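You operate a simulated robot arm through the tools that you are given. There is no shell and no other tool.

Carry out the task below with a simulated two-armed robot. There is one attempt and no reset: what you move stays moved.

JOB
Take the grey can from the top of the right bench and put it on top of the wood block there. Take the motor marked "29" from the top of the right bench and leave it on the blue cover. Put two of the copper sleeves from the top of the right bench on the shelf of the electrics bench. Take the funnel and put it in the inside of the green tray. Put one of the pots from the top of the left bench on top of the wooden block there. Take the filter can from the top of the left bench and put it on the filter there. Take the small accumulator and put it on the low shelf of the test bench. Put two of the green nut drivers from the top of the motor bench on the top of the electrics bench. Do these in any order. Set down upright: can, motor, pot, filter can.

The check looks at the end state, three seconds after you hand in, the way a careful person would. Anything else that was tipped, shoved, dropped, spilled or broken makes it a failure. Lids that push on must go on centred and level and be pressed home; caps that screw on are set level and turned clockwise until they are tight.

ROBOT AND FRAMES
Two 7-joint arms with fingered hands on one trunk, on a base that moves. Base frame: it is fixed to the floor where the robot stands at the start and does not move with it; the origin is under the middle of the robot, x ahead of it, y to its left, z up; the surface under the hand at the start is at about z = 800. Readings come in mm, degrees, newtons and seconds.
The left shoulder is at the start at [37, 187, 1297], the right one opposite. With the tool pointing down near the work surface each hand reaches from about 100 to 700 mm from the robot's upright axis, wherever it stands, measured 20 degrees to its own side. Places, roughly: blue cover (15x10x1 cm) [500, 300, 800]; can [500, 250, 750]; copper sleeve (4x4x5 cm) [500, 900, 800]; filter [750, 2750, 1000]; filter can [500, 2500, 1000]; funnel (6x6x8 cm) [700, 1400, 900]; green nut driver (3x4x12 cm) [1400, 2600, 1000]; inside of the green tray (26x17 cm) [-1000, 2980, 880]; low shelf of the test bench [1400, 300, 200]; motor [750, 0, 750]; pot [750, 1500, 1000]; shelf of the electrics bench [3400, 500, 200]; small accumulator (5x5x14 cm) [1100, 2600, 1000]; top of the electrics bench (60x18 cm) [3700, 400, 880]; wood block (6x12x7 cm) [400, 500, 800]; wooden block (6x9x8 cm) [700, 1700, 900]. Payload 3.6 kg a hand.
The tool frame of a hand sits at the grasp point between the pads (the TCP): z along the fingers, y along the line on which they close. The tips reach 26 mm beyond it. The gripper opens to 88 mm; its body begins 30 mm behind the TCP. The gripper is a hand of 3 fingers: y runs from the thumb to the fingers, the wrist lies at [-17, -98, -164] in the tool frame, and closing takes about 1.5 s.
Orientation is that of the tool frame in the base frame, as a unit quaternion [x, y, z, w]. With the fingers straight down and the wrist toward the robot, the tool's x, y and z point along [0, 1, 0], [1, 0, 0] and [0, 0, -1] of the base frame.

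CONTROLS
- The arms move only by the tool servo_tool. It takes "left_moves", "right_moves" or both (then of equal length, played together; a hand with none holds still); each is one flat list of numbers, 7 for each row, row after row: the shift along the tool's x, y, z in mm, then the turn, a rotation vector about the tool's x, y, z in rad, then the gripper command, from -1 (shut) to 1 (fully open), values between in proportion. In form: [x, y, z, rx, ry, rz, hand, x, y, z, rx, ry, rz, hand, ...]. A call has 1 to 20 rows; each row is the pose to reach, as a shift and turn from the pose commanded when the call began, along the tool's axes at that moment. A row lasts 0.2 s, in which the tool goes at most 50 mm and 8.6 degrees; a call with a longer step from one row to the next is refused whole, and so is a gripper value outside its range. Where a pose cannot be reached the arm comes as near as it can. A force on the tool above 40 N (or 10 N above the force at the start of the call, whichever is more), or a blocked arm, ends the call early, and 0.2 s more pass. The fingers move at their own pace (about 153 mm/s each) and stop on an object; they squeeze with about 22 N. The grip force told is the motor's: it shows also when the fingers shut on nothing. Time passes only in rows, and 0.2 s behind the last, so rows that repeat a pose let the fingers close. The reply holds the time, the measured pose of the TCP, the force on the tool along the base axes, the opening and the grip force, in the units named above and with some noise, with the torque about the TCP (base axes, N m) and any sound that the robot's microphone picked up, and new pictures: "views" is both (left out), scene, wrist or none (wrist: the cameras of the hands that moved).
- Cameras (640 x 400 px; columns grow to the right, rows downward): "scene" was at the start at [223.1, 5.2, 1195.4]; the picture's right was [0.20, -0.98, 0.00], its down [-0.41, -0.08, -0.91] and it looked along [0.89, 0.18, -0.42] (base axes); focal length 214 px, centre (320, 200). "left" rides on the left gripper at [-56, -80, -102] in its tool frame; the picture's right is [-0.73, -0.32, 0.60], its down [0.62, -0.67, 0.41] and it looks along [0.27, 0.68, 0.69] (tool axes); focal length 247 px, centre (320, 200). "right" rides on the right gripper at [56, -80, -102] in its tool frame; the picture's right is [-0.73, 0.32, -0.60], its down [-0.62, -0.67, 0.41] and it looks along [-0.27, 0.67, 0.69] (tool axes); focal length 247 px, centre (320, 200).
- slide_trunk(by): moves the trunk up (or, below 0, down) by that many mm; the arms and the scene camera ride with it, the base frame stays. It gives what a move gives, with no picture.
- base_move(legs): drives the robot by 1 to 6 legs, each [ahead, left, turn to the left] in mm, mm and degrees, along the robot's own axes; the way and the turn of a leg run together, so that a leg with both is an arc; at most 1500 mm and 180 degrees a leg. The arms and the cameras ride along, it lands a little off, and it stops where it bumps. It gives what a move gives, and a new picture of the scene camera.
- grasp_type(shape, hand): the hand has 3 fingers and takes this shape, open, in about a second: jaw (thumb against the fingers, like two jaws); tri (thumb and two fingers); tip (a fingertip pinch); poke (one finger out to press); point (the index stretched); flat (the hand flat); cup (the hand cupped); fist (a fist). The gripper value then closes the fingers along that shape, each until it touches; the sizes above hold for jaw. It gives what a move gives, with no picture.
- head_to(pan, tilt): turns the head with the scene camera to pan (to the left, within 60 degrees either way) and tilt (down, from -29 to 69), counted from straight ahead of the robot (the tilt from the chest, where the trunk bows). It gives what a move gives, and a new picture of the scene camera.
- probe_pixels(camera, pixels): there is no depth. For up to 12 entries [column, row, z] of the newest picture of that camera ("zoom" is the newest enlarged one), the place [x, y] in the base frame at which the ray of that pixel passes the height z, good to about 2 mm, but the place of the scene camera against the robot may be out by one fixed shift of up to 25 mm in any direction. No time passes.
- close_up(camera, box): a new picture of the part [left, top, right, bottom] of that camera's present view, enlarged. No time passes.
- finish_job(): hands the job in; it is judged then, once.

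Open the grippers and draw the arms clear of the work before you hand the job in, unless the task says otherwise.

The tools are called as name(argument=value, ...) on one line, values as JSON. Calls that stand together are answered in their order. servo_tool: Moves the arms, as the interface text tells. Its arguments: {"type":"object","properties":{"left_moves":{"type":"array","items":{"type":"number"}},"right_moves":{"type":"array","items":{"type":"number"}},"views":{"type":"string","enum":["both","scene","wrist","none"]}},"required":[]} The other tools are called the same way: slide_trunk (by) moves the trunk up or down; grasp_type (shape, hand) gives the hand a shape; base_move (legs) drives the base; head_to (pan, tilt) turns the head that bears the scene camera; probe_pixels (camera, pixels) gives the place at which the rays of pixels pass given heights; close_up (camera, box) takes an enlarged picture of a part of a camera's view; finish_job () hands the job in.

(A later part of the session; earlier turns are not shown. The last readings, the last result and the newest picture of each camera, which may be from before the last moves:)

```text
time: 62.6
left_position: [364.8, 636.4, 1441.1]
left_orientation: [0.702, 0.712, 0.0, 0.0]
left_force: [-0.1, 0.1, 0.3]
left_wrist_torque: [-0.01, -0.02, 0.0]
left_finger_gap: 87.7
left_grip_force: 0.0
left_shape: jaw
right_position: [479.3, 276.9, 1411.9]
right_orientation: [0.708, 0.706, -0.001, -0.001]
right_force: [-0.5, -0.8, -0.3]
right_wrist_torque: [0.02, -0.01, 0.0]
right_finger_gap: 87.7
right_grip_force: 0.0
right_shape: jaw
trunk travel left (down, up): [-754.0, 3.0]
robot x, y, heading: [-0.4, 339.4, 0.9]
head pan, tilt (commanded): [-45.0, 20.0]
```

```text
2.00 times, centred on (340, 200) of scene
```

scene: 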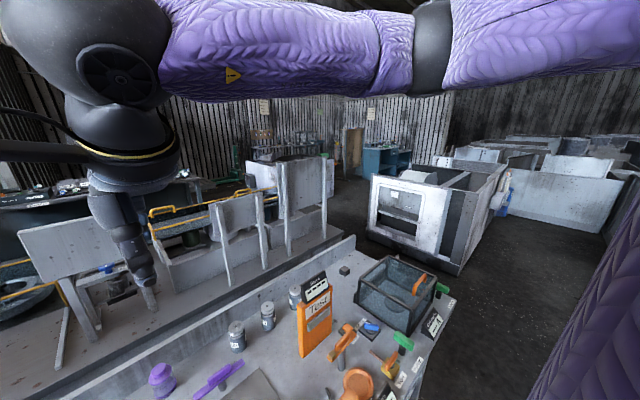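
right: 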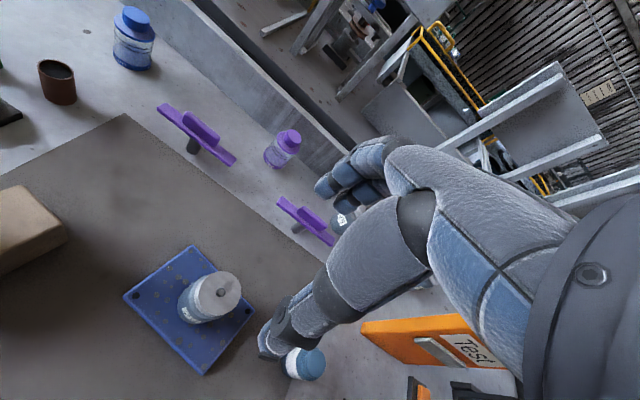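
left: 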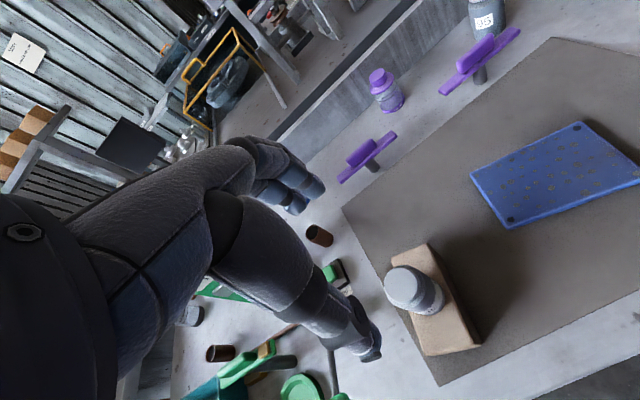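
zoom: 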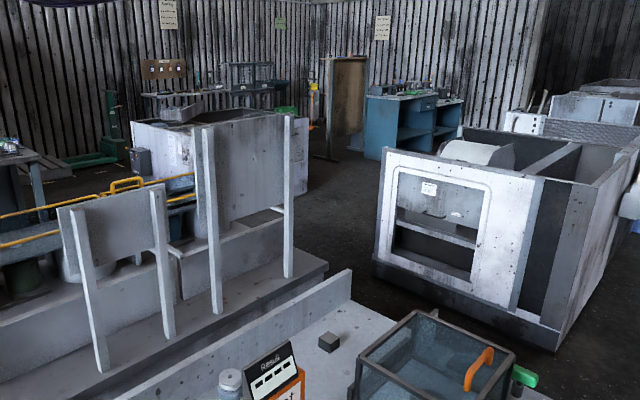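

I lower the trunk again and drive 330 mm left to see the copper sleeves around the green Flush stand.

slide_trunk(by=-315)

base_move(legs=[[0, 330, 0]])

head_to(pan=10, tilt=50)

```text
time: 65.7
left_position: [365.9, 635.3, 1125.5]
left_orientation: [0.703, 0.711, 0.001, 0.0]
left_force: [0.1, 0.6, -1.0]
left_wrist_torque: [0.0, 0.01, -0.03]
left_finger_gap: 87.8
left_grip_force: 0.1
left_shape: jaw
right_position: [479.5, 276.6, 1098.6]
right_orientation: [0.708, 0.706, 0.0, -0.001]
right_force: [-0.1, 0.1, 0.5]
right_wrist_torque: [0.03, -0.03, 0.01]
right_finger_gap: 87.6
right_grip_force: 0.0
right_shape: jaw
trunk travel left (down, up): [-439.0, 318.0]
robot x, y, heading: [-2.4, 341.4, 0.8]
head pan, tilt (commanded): [-45.0, 20.0]
```

```text
time: 67.9
left_position: [362.2, 968.6, 1125.2]
left_orientation: [0.703, 0.712, -0.001, 0.0]
left_force: [0.4, -0.3, 0.8]
left_wrist_torque: [0.01, -0.01, 0.0]
left_finger_gap: 87.7
left_grip_force: 0.0
left_shape: jaw
right_position: [476.5, 607.8, 1097.8]
right_orientation: [0.708, 0.707, 0.0, -0.001]
right_force: [0.2, 1.1, 0.0]
right_wrist_torque: [-0.05, 0.04, 0.03]
right_finger_gap: 87.6
right_grip_force: 0.0
right_shape: jaw
trunk travel left (down, up): [-439.0, 318.0]
robot x, y, heading: [-6.6, 666.7, 0.7]
head pan, tilt (commanded): [-45.0, 20.0]
```

scene: 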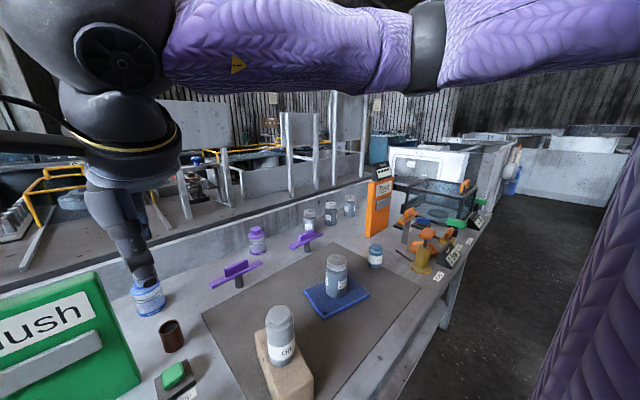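

```text
time: 69.1
left_position: [362.3, 967.3, 1126.3]
left_orientation: [0.703, 0.711, -0.001, 0.0]
left_force: [-0.7, -0.3, 0.2]
left_wrist_torque: [0.02, 0.01, 0.02]
left_finger_gap: 87.8
left_grip_force: 0.2
left_shape: jaw
right_position: [475.3, 607.9, 1098.6]
right_orientation: [0.708, 0.707, -0.001, -0.001]
right_force: [0.7, 0.1, -0.3]
right_wrist_torque: [-0.01, 0.01, 0.02]
right_finger_gap: 87.8
right_grip_force: 0.0
right_shape: jaw
trunk travel left (down, up): [-439.0, 318.0]
robot x, y, heading: [-5.7, 668.8, 0.7]
head pan, tilt (commanded): [10.0, 50.0]
```

scene: 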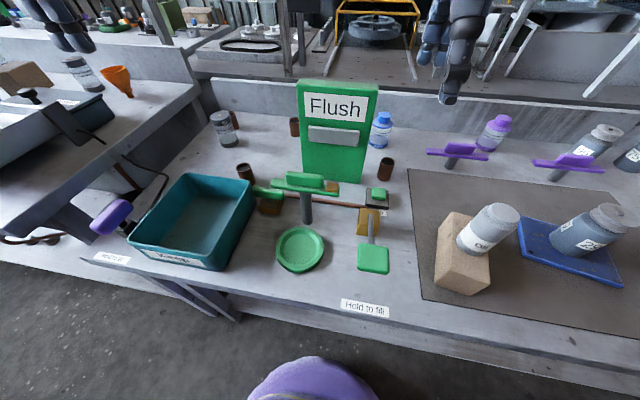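

Four sleeves are visible: (386,167), (244,171), (233,118), (294,127). I zoom and probe A (386,167) and B (244,171).

close_up(camera="scene", box=[200, 90, 440, 240])

probe_pixels(camera="scene", pixels=[[385, 179, 790], [386, 160, 840], [244, 180, 790], [244, 165, 840], [295, 134, 790], [233, 127, 790], [330, 178, 790]])

```text
2.67 times, centred on (320, 165) of scene
```

zoom: 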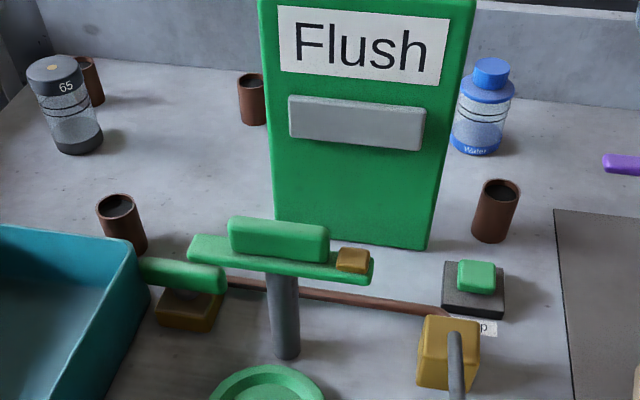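

```text
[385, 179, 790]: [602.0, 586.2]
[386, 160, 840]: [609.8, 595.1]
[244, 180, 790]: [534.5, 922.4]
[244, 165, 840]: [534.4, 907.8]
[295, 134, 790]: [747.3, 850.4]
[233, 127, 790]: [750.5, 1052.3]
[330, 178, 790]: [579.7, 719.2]
```

Sleeve A's neighbours (button box, Flush panel) are tight. I look at it from the right wrist camera.

close_up(camera="right", box=[160, 150, 400, 300])

close_up(camera="left", box=[200, 100, 640, 400])

```text
2.67 times, centred on (280, 225) of right
```

zoom: 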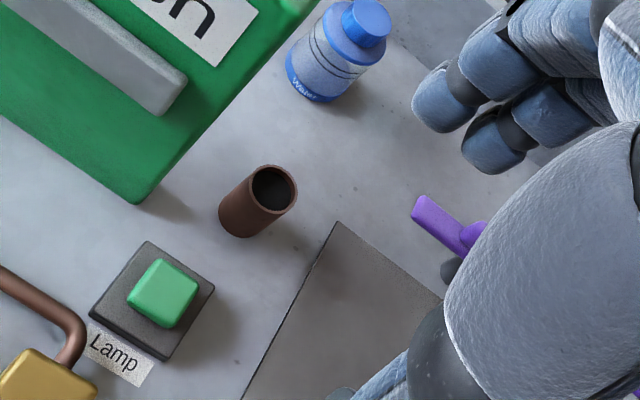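

```text
1.33 times, centred on (420, 250) of left
```

zoom: 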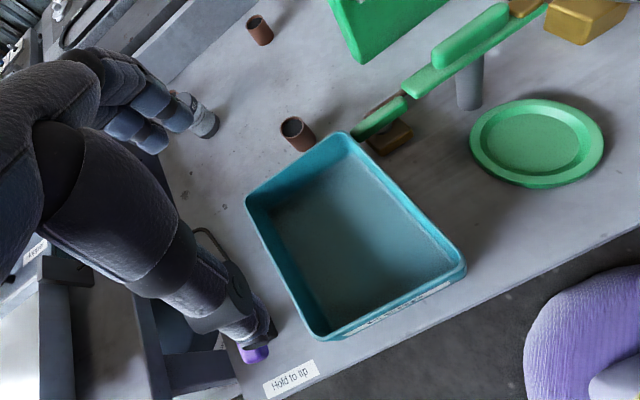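

I probe sleeve A, the button box and panel corner in the right view; and sleeve B, D, tray corner in the left view.

probe_pixels(camera="right", pixels=[[262.7, 220.9, 850], [251, 230.6, 800], [215.5, 240, 815], [240.6, 258.7, 815], [211.7, 226, 800], [223, 248, 830], [234, 260, 830]])

probe_pixels(camera="left", pixels=[[398, 194, 850], [407, 203, 800], [373, 116, 850], [376, 127, 800], [443, 199, 880], [443, 199, 860]])

```text
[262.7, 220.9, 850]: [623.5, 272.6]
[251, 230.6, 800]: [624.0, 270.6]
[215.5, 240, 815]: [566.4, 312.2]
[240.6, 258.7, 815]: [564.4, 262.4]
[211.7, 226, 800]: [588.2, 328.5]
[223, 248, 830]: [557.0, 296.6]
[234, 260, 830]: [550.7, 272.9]
```

```text
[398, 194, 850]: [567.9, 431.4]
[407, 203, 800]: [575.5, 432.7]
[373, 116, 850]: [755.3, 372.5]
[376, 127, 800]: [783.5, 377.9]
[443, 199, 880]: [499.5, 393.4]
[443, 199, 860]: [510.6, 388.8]
```

Corrected for the base shift, sleeve A is at (620,603), box edge at x≈561, panel corner at (585,658): there is room for a straight grasp. I move the right hand above A with a ≈58 mm gap.

servo_tool(right_moves=[-1, 29, 27.6, 0, 0, 0, 1, -2, 58, 55, 0, 0, 0, 0.8, -3, 87, 83, 0, 0, 0, 0.5, -4, 116, 110, 0, 0, 0, 0.3, -5, 145, 138, 0, 0, 0, 0.3, -5, 145, 138, 0, 0, 0, 0.3], views="both")

close_up(camera="right", box=[160, 180, 320, 320])

```text
time: 70.5
left_position: [361.7, 967.4, 1125.6]
left_orientation: [0.703, 0.711, 0.0, 0.0]
left_force: [0.1, -0.9, -0.8]
left_wrist_torque: [0.0, 0.04, -0.02]
left_finger_gap: 88.0
left_grip_force: 0.0
left_shape: jaw
right_position: [620.1, 603.8, 962.2]
right_orientation: [0.708, 0.707, -0.001, -0.001]
right_force: [-0.7, 1.3, 0.9]
right_wrist_torque: [0.0, 0.01, -0.01]
right_finger_gap: 57.6
right_grip_force: 0.0
right_shape: jaw
trunk travel left (down, up): [-439.0, 318.0]
robot x, y, heading: [-4.5, 670.5, 0.9]
head pan, tilt (commanded): [10.0, 50.0]
```

scene: 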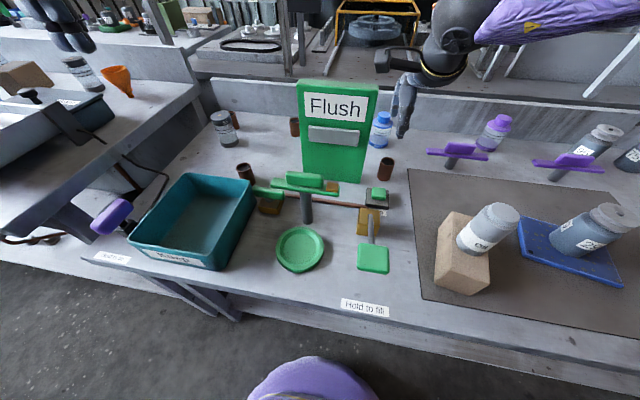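
right: 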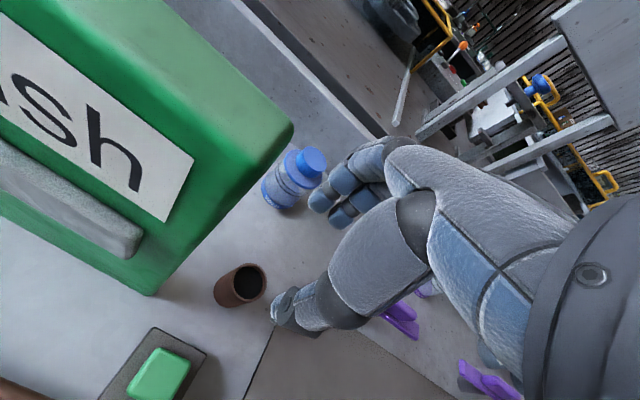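

```text
2.86 times, centred on (240, 250) of right
```

zoom: 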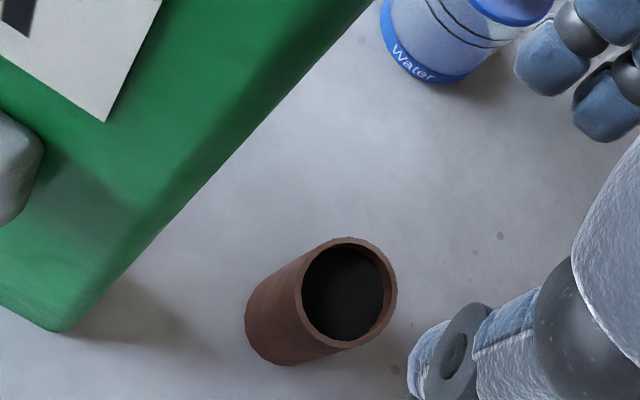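

The sleeve's mouth is centred to within 3 mm. I descend to z≈840 (shifting −3 mm in x) and close.

servo_tool(right_moves=[0, -3, 30, 0, 0, 0, 0.3, 0, -3, 60, 0, 0, 0, 0.3, 0, -3, 95, 0, 0, 0, 0.3, 0, -3, 122, 0, 0, 0, 0.3, 0, -3, 122, 0, 0, 0, 0.3], views="both")

```text
time: 71.7
left_position: [362.0, 967.3, 1127.2]
left_orientation: [0.702, 0.712, -0.001, -0.001]
left_force: [-0.7, -0.4, 0.3]
left_wrist_torque: [0.0, 0.0, 0.02]
left_finger_gap: 87.9
left_grip_force: 0.0
left_shape: jaw
right_position: [617.2, 602.2, 836.4]
right_orientation: [0.708, 0.706, -0.002, -0.002]
right_force: [-0.7, 0.0, 0.1]
right_wrist_torque: [0.01, 0.01, 0.0]
right_finger_gap: 57.8
right_grip_force: 0.0
right_shape: jaw
trunk travel left (down, up): [-439.0, 318.0]
robot x, y, heading: [-4.9, 670.9, 0.9]
head pan, tilt (commanded): [10.0, 50.0]
```

scene: 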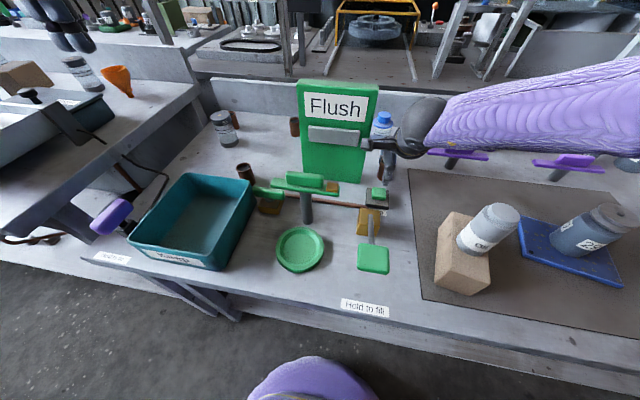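
right: 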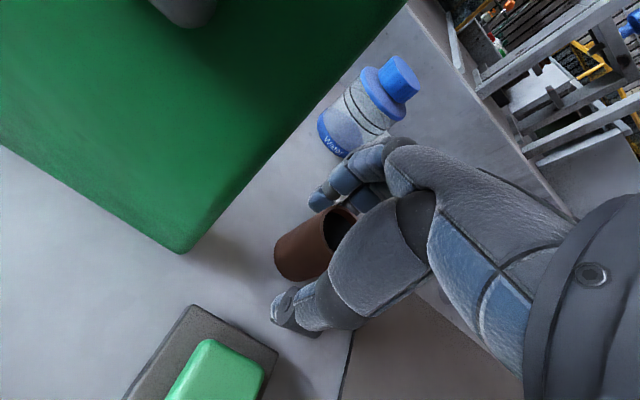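

Fingers straddle sleeve A with no contact. I close the hand and lift it to z≈1060.

servo_tool(right_moves=[0, 0, 0, 0, 0, 0, -1, 0, 0, 0, 0, 0, 0, -1, 0, 0, 0, 0, 0, 0, -1, 0, 0, 0, 0, 0, 0, -1, 0, 0, 0, 0, 0, 0, -1, 0, 0, 0, 0, 0, 0, -1, 0, 0, -20, 0, 0, 0, -1, 0, 0, -60, 0, 0, 0, -1, 0, 0, -105, 0, 0, 0, -1, 0, 0, -150, 0, 0, 0, -1, 0, 0, -195, 0, 0, 0, -1, 0, 0, -240, 0, 0, 0, -1], views="both")

```text
time: 74.3
left_position: [362.1, 967.4, 1125.2]
left_orientation: [0.704, 0.71, 0.0, 0.0]
left_force: [0.7, -0.8, 0.1]
left_wrist_torque: [-0.01, 0.0, 0.0]
left_finger_gap: 87.6
left_grip_force: 0.1
left_shape: jaw
right_position: [616.9, 599.1, 1080.5]
right_orientation: [0.708, 0.707, -0.001, -0.001]
right_force: [-0.1, -0.6, 0.2]
right_wrist_torque: [0.05, 0.01, 0.0]
right_finger_gap: 25.0
right_grip_force: 22.6
right_shape: jaw
trunk travel left (down, up): [-439.0, 318.0]
robot x, y, heading: [-6.2, 670.5, 0.7]
head pan, tilt (commanded): [10.0, 50.0]
```

scene: 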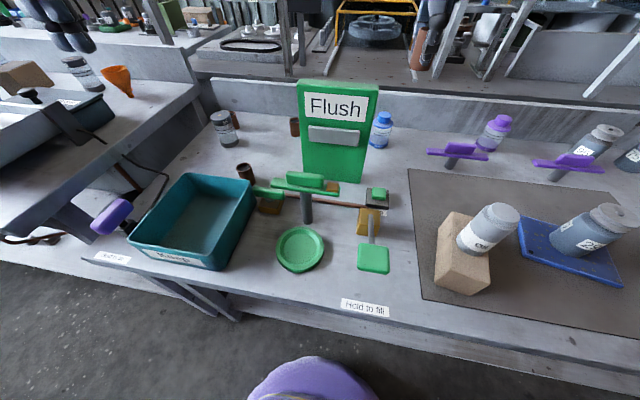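
right: 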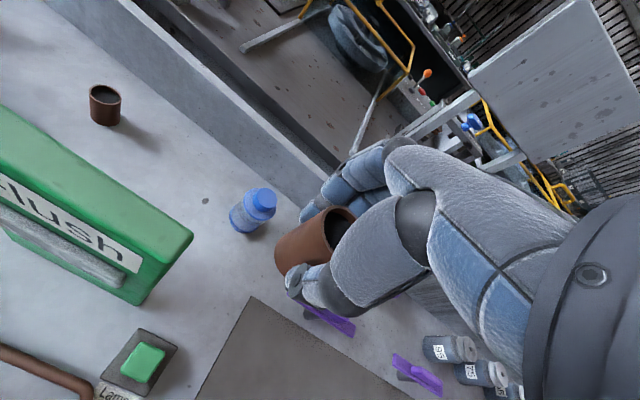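

Sleeve A is held in the right hand. Now sleeve B for the left hand: I view it from the left camera.

close_up(camera="left", box=[340, 80, 540, 230])

```text
2.67 times, centred on (440, 155) of left
```

zoom: 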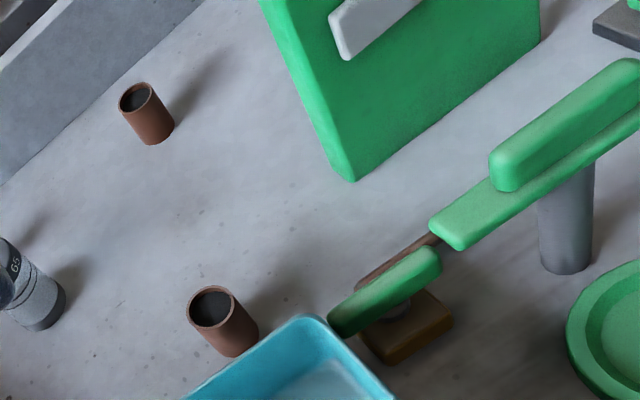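

I probe sleeves B and D, the tray rim, and the panel's corner in this enlarged picture.

probe_pixels(camera="zoom", pixels=[[211, 306, 850], [237, 338, 800], [136, 98, 850], [155, 130, 800], [312, 318, 880], [312, 318, 870], [355, 180, 800], [40, 320, 800], [345, 310, 860], [430, 250, 870]])

```text
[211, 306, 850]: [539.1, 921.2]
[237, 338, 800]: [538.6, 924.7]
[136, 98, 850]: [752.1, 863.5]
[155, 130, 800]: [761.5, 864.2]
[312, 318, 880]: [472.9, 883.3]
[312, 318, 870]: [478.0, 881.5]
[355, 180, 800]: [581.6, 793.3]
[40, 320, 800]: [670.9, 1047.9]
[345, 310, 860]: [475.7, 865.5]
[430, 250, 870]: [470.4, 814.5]
```

Sleeve B is at (539,923), tray back rim at x≈478: a straight grasp with a ≈50 mm gap fits. I move the left hand above it.

servo_tool(left_moves=[-8, 29.4, 27.5, 0, 0, 0, 0.8, -15.8, 58.8, 55, 0, 0, 0, 0.5, -23.8, 88, 82.5, 0, 0, 0, 0.16, -31.7, 117.5, 110, 0, 0, 0, 0.16, -39.6, 147, 137.5, 0, 0, 0, 0.16, -47.5, 176, 165, 0, 0, 0, 0.16, -47.5, 176, 165, 0, 0, 0, 0.16], views="both")

close_up(camera="left", box=[320, 200, 480, 340])

```text
time: 75.9
left_position: [537.7, 922.7, 961.8]
left_orientation: [0.704, 0.711, 0.001, 0.0]
left_force: [0.5, 0.2, -0.4]
left_wrist_torque: [-0.03, 0.0, 0.0]
left_finger_gap: 51.4
left_grip_force: 0.1
left_shape: jaw
right_position: [617.1, 600.0, 1079.2]
right_orientation: [0.708, 0.707, 0.0, 0.0]
right_force: [0.4, 0.2, -1.1]
right_wrist_torque: [0.0, 0.02, -0.03]
right_finger_gap: 24.9
right_grip_force: 22.1
right_shape: jaw
trunk travel left (down, up): [-439.0, 318.0]
robot x, y, heading: [-2.7, 667.9, 0.6]
head pan, tilt (commanded): [10.0, 50.0]
```

scene: 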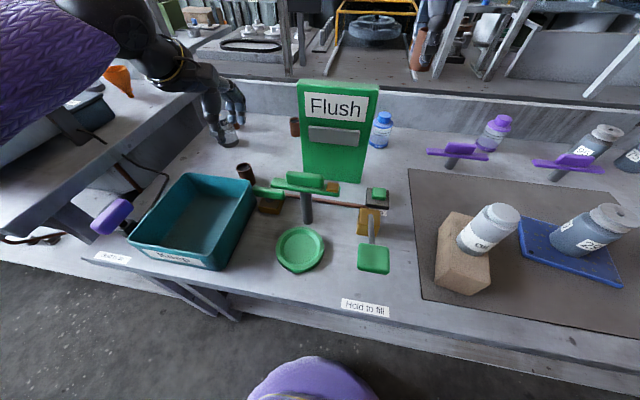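
left: 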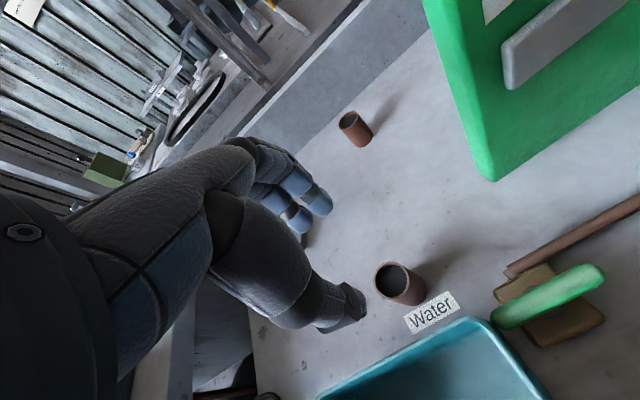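

```text
2.86 times, centred on (400, 270) of left
```

zoom: 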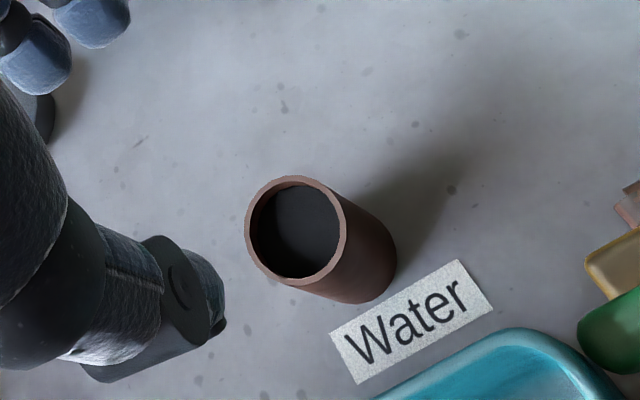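

The mouth of sleeve B at (391,280) matches the tool axis. I descend to z≈838 and close, then lift to ≈1080.

servo_tool(left_moves=[0, -1.5, 30, 0, 0, 0, 0.16, 0, -1.5, 60, 0, 0, 0, 0.16, 0, -1.5, 95, 0, 0, 0, 0.16, 0, -1.5, 123, 0, 0, 0, 0.16, 0, -1.5, 123, 0, 0, 0, 0.16], views="wrist")

servo_tool(left_moves=[0, 0, 0, 0, 0, 0, -1, 0, 0, 0, 0, 0, 0, -1, 0, 0, 0, 0, 0, 0, -1, 0, 0, 0, 0, 0, 0, -1, 0, 0, 0, 0, 0, 0, -1, 0, 0, 0, 0, 0, 0, -1, 0, 0, -20, 0, 0, 0, -1, 0, 0, -60, 0, 0, 0, -1, 0, 0, -105, 0, 0, 0, -1, 0, 0, -150, 0, 0, 0, -1, 0, 0, -195, 0, 0, 0, -1, 0, 0, -240, 0, 0, 0, -1], views="both")

```text
time: 77.1
left_position: [538.0, 920.3, 837.1]
left_orientation: [0.703, 0.712, -0.001, 0.0]
left_force: [1.3, -0.5, -0.5]
left_wrist_torque: [0.02, 0.05, 0.0]
left_finger_gap: 51.0
left_grip_force: 0.1
left_shape: jaw
right_position: [617.0, 601.3, 1078.3]
right_orientation: [0.708, 0.706, -0.001, -0.001]
right_force: [0.8, 0.5, -0.5]
right_wrist_torque: [0.04, -0.01, 0.0]
right_finger_gap: 24.6
right_grip_force: 22.0
right_shape: jaw
trunk travel left (down, up): [-439.0, 318.0]
robot x, y, heading: [-2.8, 669.1, 0.8]
head pan, tilt (commanded): [10.0, 50.0]
```

left: 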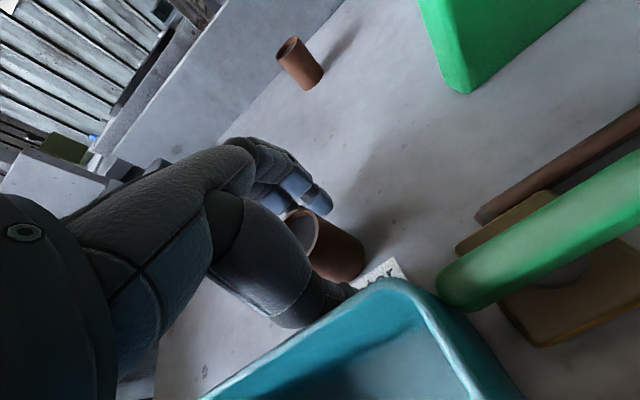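

```text
time: 79.7
left_position: [539.5, 921.6, 1080.9]
left_orientation: [0.703, 0.711, -0.001, -0.001]
left_force: [-1.0, 0.0, -0.1]
left_wrist_torque: [-0.03, -0.03, 0.01]
left_finger_gap: 25.0
left_grip_force: 21.5
left_shape: jaw
right_position: [616.3, 599.7, 1079.3]
right_orientation: [0.708, 0.707, -0.001, -0.002]
right_force: [0.7, -0.4, -0.3]
right_wrist_torque: [-0.03, 0.0, 0.0]
right_finger_gap: 24.4
right_grip_force: 21.8
right_shape: jaw
trunk travel left (down, up): [-439.0, 318.0]
robot x, y, heading: [-3.6, 671.5, 0.6]
head pan, tilt (commanded): [10.0, 50.0]
```

scene: 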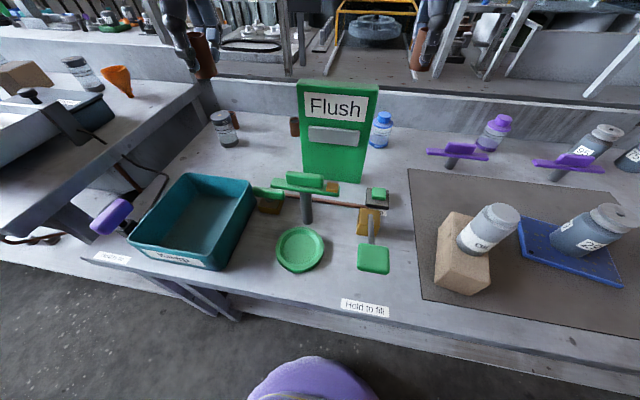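
left: 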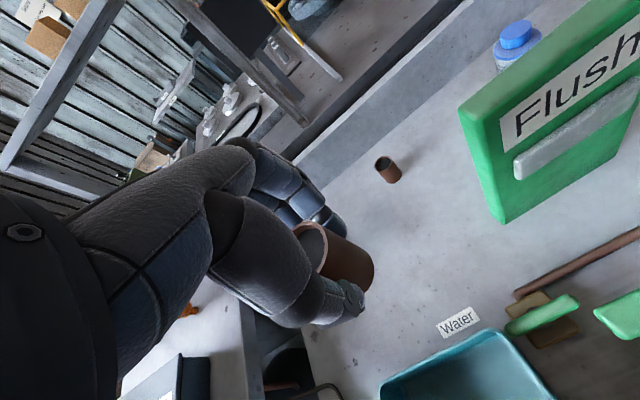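

Both sleeves are held. I back off 150 mm and drive right along the bench toward the aisle.

base_move(legs=[[-150, 0, 0], [0, -1500, 0]])

head_to(pan=-30, tilt=20)

```text
time: 88.2
left_position: [401.9, -607.9, 1079.6]
left_orientation: [0.705, 0.709, 0.0, 0.0]
left_force: [-0.1, -0.6, -1.4]
left_wrist_torque: [0.01, -0.02, 0.0]
left_finger_gap: 24.8
left_grip_force: 22.5
left_shape: jaw
right_position: [477.6, -929.5, 1078.8]
right_orientation: [0.71, 0.704, -0.001, -0.001]
right_force: [0.6, -0.5, -0.5]
right_wrist_torque: [-0.03, 0.04, 0.02]
right_finger_gap: 24.8
right_grip_force: 21.6
right_shape: jaw
trunk travel left (down, up): [-439.0, 318.0]
robot x, y, heading: [-148.0, -854.4, 0.6]
head pan, tilt (commanded): [10.0, 50.0]
```

scene: 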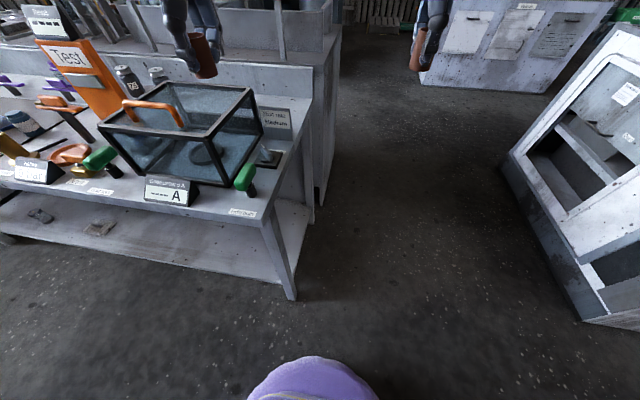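

```text
time: 89.3
left_position: [400.8, -606.4, 1079.7]
left_orientation: [0.705, 0.709, -0.001, 0.0]
left_force: [-0.1, -0.1, -0.9]
left_wrist_torque: [0.0, -0.03, -0.01]
left_finger_gap: 24.7
left_grip_force: 21.9
left_shape: jaw
right_position: [477.7, -927.4, 1079.1]
right_orientation: [0.71, 0.704, -0.002, -0.001]
right_force: [-0.2, -0.6, 0.2]
right_wrist_torque: [0.03, -0.03, 0.0]
right_finger_gap: 24.9
right_grip_force: 21.8
right_shape: jaw
trunk travel left (down, up): [-439.0, 318.0]
robot x, y, heading: [-145.5, -855.7, 0.2]
head pan, tilt (commanded): [-30.0, 20.0]
```

scene: 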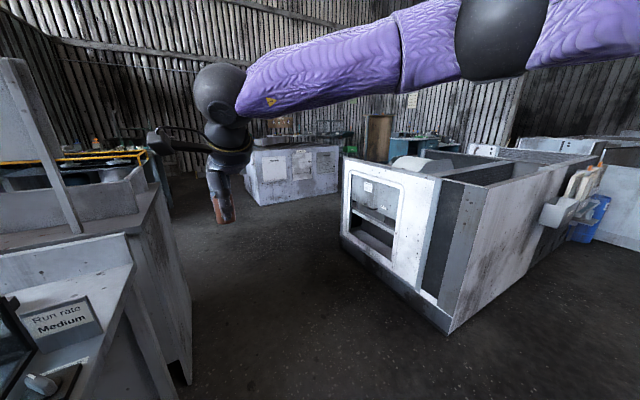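

The aisle is open between the bench end and the white machine. I probe floor points to map it.

probe_pixels(camera="scene", pixels=[[452, 333, 0], [345, 240, 0], [190, 385, 0], [160, 205, 880], [245, 203, 0], [340, 195, 0], [183, 205, 0], [130, 240, 800], [265, 205, 0], [260, 155, 880]])

close_up(camera="scene", box=[0, 80, 360, 300])

```text
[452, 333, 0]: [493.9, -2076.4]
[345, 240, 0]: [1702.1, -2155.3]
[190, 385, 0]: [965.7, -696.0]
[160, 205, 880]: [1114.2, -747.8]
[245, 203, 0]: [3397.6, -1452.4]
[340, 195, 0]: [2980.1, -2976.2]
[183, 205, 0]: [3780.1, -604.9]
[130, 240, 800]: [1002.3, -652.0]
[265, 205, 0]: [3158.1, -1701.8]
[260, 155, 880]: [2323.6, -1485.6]
```

```text
1.78 times, centred on (180, 190) of scene
```

zoom: 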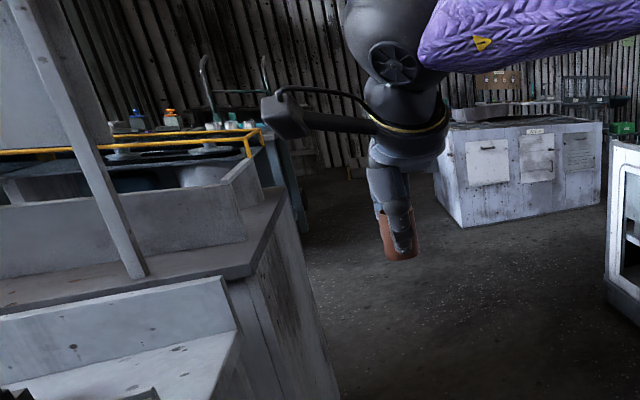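

I drive right 480 mm and forward 1400 mm into the aisle, then look left.

base_move(legs=[[0, -480, 0], [1400, 0, 0]])

head_to(pan=50, tilt=20)

```text
time: 98.9
left_position: [1821.8, -1096.5, 1079.3]
left_orientation: [0.706, 0.708, -0.001, 0.0]
left_force: [0.2, 0.2, -1.5]
left_wrist_torque: [-0.02, 0.0, -0.02]
left_finger_gap: 24.4
left_grip_force: 21.8
left_shape: jaw
right_position: [1895.8, -1419.0, 1076.1]
right_orientation: [0.711, 0.703, -0.001, -0.001]
right_force: [-0.1, 0.6, -0.2]
right_wrist_torque: [0.0, 0.02, 0.02]
right_finger_gap: 24.7
right_grip_force: 22.0
right_shape: jaw
trunk travel left (down, up): [-439.0, 318.0]
robot x, y, heading: [1276.0, -1346.1, 0.1]
head pan, tilt (commanded): [-30.0, 20.0]
```

scene: 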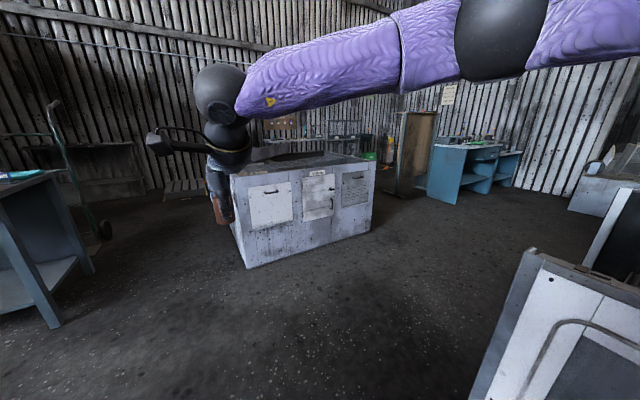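

```text
time: 100.4
left_position: [1820.2, -1096.6, 1078.2]
left_orientation: [0.707, 0.707, -0.001, -0.001]
left_force: [1.1, -0.4, 0.1]
left_wrist_torque: [-0.03, 0.01, -0.01]
left_finger_gap: 24.4
left_grip_force: 22.3
left_shape: jaw
right_position: [1893.8, -1418.3, 1078.0]
right_orientation: [0.712, 0.703, -0.001, -0.001]
right_force: [0.9, 0.4, -0.4]
right_wrist_torque: [-0.01, 0.0, 0.02]
right_finger_gap: 24.9
right_grip_force: 22.4
right_shape: jaw
trunk travel left (down, up): [-439.0, 318.0]
robot x, y, heading: [1271.4, -1343.0, 0.3]
head pan, tilt (commanded): [50.0, 20.0]
```

scene: 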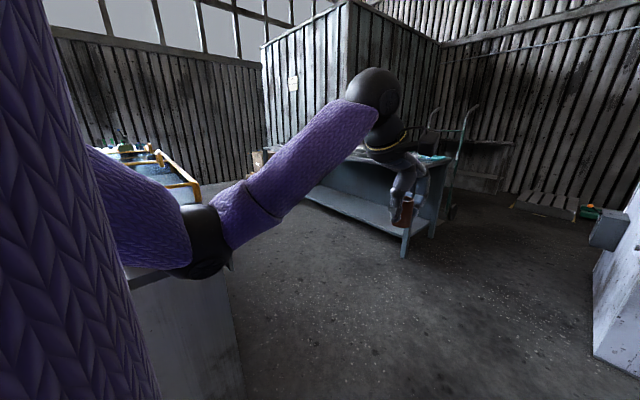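

The electrics bench with its low shelf is visible at (360,190). I probe its legs and shelf.

probe_pixels(camera="scene", pixels=[[404, 256, 0], [433, 237, 0], [300, 193, 200], [400, 225, 200], [240, 395, 0], [445, 160, 880], [408, 172, 880], [300, 157, 880]])

close_up(camera="scene", box=[230, 100, 480, 270])

```text
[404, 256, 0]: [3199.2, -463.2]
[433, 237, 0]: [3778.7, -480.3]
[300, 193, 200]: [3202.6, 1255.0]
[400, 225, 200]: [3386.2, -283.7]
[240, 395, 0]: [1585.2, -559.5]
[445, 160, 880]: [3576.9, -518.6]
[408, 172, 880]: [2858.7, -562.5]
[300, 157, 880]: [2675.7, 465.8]
```

```text
2.35 times, centred on (355, 185) of scene
```

zoom: 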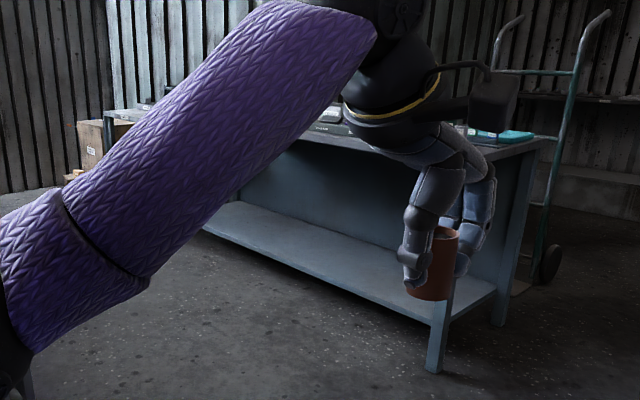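

I look straight ahead and to the left before driving on.

head_to(pan=0, tilt=25)

```text
time: 101.6
left_position: [1821.4, -1096.4, 1078.9]
left_orientation: [0.707, 0.707, -0.001, 0.0]
left_force: [0.9, -0.4, -0.4]
left_wrist_torque: [-0.01, 0.0, 0.03]
left_finger_gap: 25.0
left_grip_force: 21.7
left_shape: jaw
right_position: [1895.7, -1419.9, 1079.6]
right_orientation: [0.712, 0.703, -0.003, -0.001]
right_force: [0.0, -0.1, -0.1]
right_wrist_torque: [-0.01, -0.04, 0.0]
right_finger_gap: 24.7
right_grip_force: 22.3
right_shape: jaw
trunk travel left (down, up): [-439.0, 318.0]
robot x, y, heading: [1273.9, -1341.4, -0.1]
head pan, tilt (commanded): [0.0, 25.0]
```

scene: 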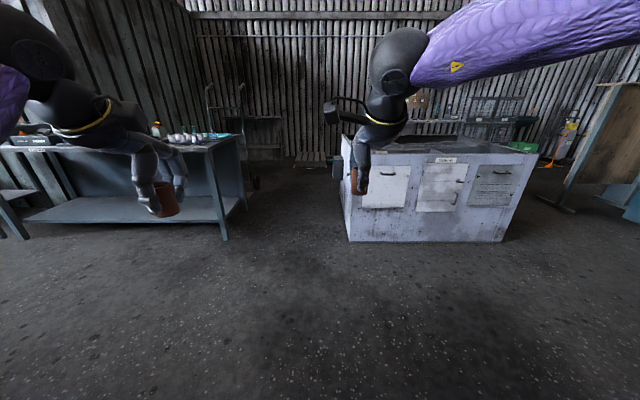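

The way is clear. I drive diagonally to stand in front of the electrics bench around (2724,150).

base_move(legs=[[900, 200, 0], [550, 1300, 0]])

head_to(pan=0, tilt=45)

```text
time: 113.0
left_position: [3311.8, 347.2, 1079.1]
left_orientation: [0.717, 0.697, -0.001, -0.001]
left_force: [-0.5, -0.3, -0.8]
left_wrist_torque: [0.0, 0.0, 0.01]
left_finger_gap: 25.0
left_grip_force: 21.8
left_shape: jaw
right_position: [3376.1, 22.8, 1077.5]
right_orientation: [0.722, 0.692, -0.002, 0.0]
right_force: [0.4, 0.7, -0.9]
right_wrist_torque: [-0.02, -0.01, -0.04]
right_finger_gap: 25.2
right_grip_force: 22.4
right_shape: jaw
trunk travel left (down, up): [-439.0, 318.0]
robot x, y, heading: [2759.6, 115.9, -1.6]
head pan, tilt (commanded): [0.0, 25.0]
```

scene: 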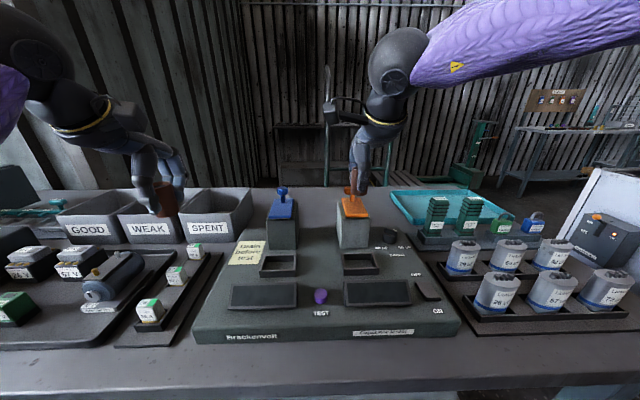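

```text
time: 113.8
left_position: [3312.1, 346.4, 1079.1]
left_orientation: [0.717, 0.697, 0.0, 0.0]
left_force: [0.1, -0.1, -0.9]
left_wrist_torque: [0.01, -0.03, 0.01]
left_finger_gap: 24.9
left_grip_force: 21.6
left_shape: jaw
right_position: [3376.2, 20.3, 1079.4]
right_orientation: [0.722, 0.692, 0.0, -0.001]
right_force: [-0.8, 0.1, 0.0]
right_wrist_torque: [0.03, 0.0, 0.0]
right_finger_gap: 25.1
right_grip_force: 21.8
right_shape: jaw
trunk travel left (down, up): [-439.0, 318.0]
robot x, y, heading: [2757.7, 117.6, -1.7]
head pan, tilt (commanded): [0.0, 45.0]
```

scene: 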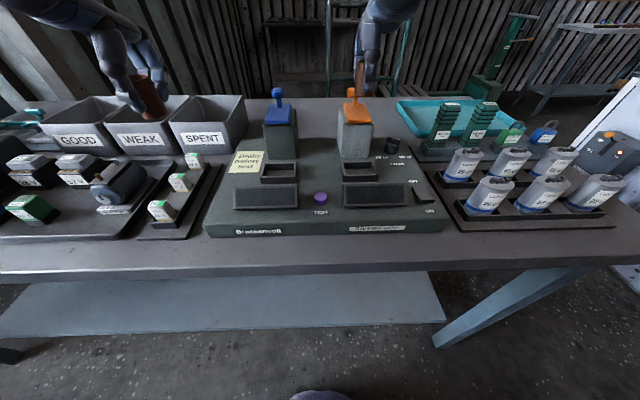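

The electrics bench's low shelf shows below the front edge at (220,310). I probe its front edge, right end and bench front edge.

probe_pixels(camera="scene", pixels=[[100, 333, 200], [300, 328, 200], [443, 321, 200], [420, 275, 200], [435, 346, 0], [300, 272, 870], [50, 276, 870], [220, 310, 200], [320, 250, 880], [320, 110, 880]])

close_up(camera="scene", box=[0, 230, 480, 400])

```text
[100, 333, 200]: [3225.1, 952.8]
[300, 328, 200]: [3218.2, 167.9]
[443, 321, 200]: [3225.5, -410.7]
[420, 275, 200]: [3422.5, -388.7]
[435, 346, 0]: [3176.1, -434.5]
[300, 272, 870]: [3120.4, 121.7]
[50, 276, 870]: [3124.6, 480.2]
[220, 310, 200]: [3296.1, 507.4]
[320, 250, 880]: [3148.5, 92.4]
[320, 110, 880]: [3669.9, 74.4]
```

```text
1.33 times, centred on (240, 315) of scene
```

zoom: 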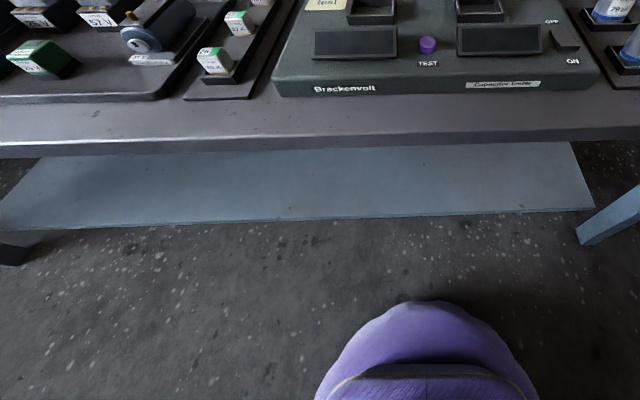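

The shelf front edge is at x≈3235 and the bench top front at x≈3135. I back off 450 mm so the hands clear the bench, then lower the trunk fully.

base_move(legs=[[-450, 0, 1.7]])

slide_trunk(by=-430)

```text
time: 116.5
left_position: [2853.8, 367.7, 1080.0]
left_orientation: [0.709, 0.706, -0.001, -0.001]
left_force: [0.6, 0.5, -0.3]
left_wrist_torque: [0.02, 0.02, 0.01]
left_finger_gap: 24.6
left_grip_force: 22.4
left_shape: jaw
right_position: [2927.5, 44.7, 1079.0]
right_orientation: [0.714, 0.7, -0.001, 0.0]
right_force: [0.0, -0.3, -0.5]
right_wrist_torque: [0.03, -0.01, 0.02]
right_finger_gap: 24.8
right_grip_force: 22.3
right_shape: jaw
trunk travel left (down, up): [-439.0, 318.0]
robot x, y, heading: [2307.1, 122.2, -0.6]
head pan, tilt (commanded): [0.0, 45.0]
```

scene: 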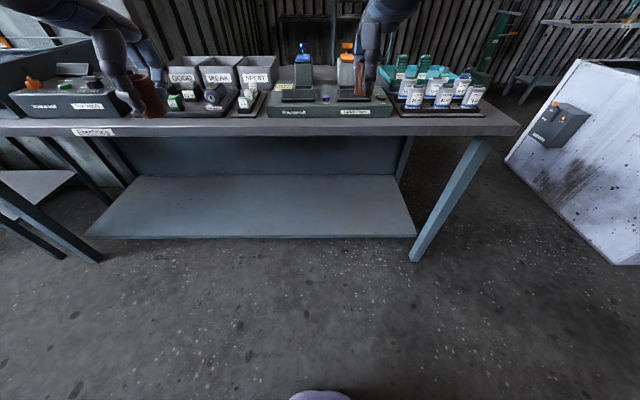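

```text
refused: -430 is not a number from -400 to 400
```

The whole shelf is visible from (90,235) to (415,235), clear of objects. I lower the trunk by 400.

slide_trunk(by=-400)

slide_trunk(by=-35)

```text
time: 120.3
left_position: [2855.8, 368.2, 680.0]
left_orientation: [0.709, 0.705, 0.001, 0.0]
left_force: [-0.2, 0.1, -0.8]
left_wrist_torque: [0.01, -0.01, -0.01]
left_finger_gap: 24.6
left_grip_force: 21.9
left_shape: jaw
right_position: [2928.4, 45.9, 679.0]
right_orientation: [0.714, 0.701, -0.001, -0.001]
right_force: [0.0, 0.3, -0.7]
right_wrist_torque: [0.02, 0.0, 0.03]
right_finger_gap: 24.9
right_grip_force: 21.8
right_shape: jaw
trunk travel left (down, up): [-39.0, 718.0]
robot x, y, heading: [2308.8, 121.6, -0.4]
head pan, tilt (commanded): [0.0, 45.0]
```

```text
time: 121.1
left_position: [2854.4, 368.0, 644.6]
left_orientation: [0.708, 0.706, 0.0, -0.001]
left_force: [-0.2, 0.6, -0.8]
left_wrist_torque: [0.03, 0.0, -0.01]
left_finger_gap: 24.6
left_grip_force: 22.0
left_shape: jaw
right_position: [2927.9, 47.0, 645.0]
right_orientation: [0.714, 0.7, 0.0, 0.0]
right_force: [-0.8, -0.6, 0.0]
right_wrist_torque: [0.02, 0.0, 0.02]
right_finger_gap: 24.9
right_grip_force: 22.0
right_shape: jaw
trunk travel left (down, up): [-4.0, 753.0]
robot x, y, heading: [2303.7, 125.2, -0.4]
head pan, tilt (commanded): [0.0, 45.0]
```

I lower both hands to z≈300 in front of the bench, drawing the right hand back to match the left.

servo_tool(left_moves=[0, -1, 43, 0, 0, 0, -1, 0, -2, 86, 0, 0, 0, -1, 0, -3, 129, 0, 0, 0, -1, 0, -4, 172, 0, 0, 0, -1, 0, -5, 215, 0, 0, 0, -1, 0, -6, 258, 0, 0, 0, -1, 0, -8, 301, 0, 0, 0, -1, 0, -10, 345, 0, 0, 0, -1], right_moves=[0, -10, 43, 0, 0, 0, -1, 0, -20, 86, 0, 0, 0, -1, 0, -30, 129, 0, 0, 0, -1, 0, -41, 172, 0, 0, 0, -1, 0, -52, 215, 0, 0, 0, -1, 0, -63, 258, 0, 0, 0, -1, 0, -74, 301, 0, 0, 0, -1, 0, -84, 345, 0, 0, 0, -1], views="both")

```text
time: 122.9
left_position: [2844.5, 368.9, 297.1]
left_orientation: [0.709, 0.705, -0.001, 0.0]
left_force: [-0.2, 0.9, -0.5]
left_wrist_torque: [0.01, -0.02, 0.02]
left_finger_gap: 24.7
left_grip_force: 22.0
left_shape: jaw
right_position: [2841.9, 46.0, 300.1]
right_orientation: [0.714, 0.7, -0.001, 0.0]
right_force: [-0.4, 0.3, -0.9]
right_wrist_torque: [-0.01, -0.02, -0.01]
right_finger_gap: 24.8
right_grip_force: 22.1
right_shape: jaw
trunk travel left (down, up): [-4.0, 753.0]
robot x, y, heading: [2301.2, 122.3, -0.3]
head pan, tilt (commanded): [0.0, 45.0]
```

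scene: 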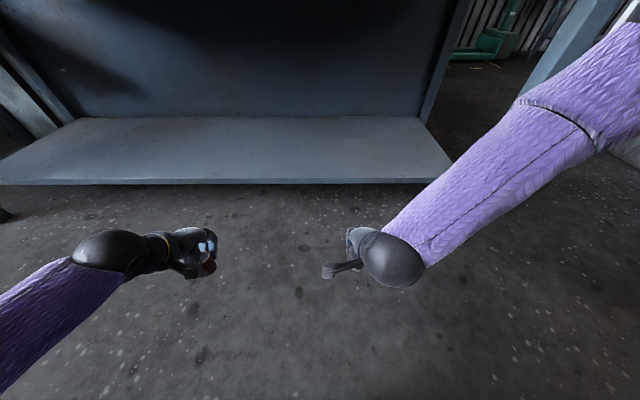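
right: 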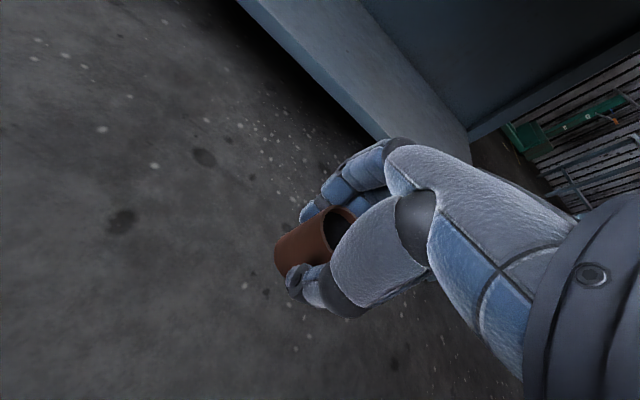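
left: 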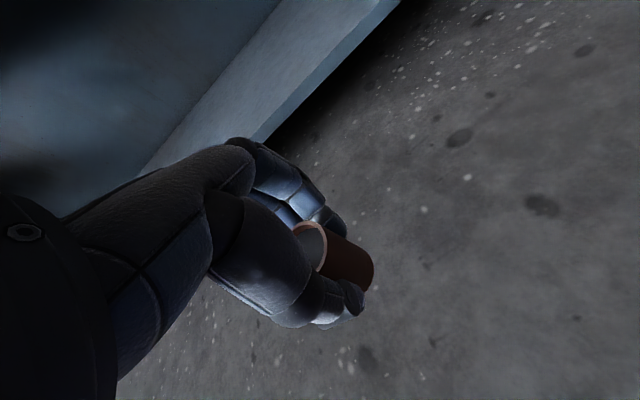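

I check the shelf's front edge and depth from this lower viewpoint.

probe_pixels(camera="scene", pixels=[[250, 178, 200], [250, 186, 180], [250, 118, 200], [60, 180, 200], [440, 180, 200], [200, 180, 200]])

probe_pixels(camera="right", pixels=[[372, 138, 200], [385, 135, 200], [300, 67, 200]])

probe_pixels(camera="left", pixels=[[262, 138, 200], [380, 5, 200], [320, 70, 200]])

```text
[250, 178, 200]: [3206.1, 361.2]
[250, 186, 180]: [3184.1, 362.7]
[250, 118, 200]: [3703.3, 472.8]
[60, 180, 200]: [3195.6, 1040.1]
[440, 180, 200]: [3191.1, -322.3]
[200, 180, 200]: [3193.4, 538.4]
```

```text
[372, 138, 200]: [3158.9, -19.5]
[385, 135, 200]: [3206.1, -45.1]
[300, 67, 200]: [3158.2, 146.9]
```

```text
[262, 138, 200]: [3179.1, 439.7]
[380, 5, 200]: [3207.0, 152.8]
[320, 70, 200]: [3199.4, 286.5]
```

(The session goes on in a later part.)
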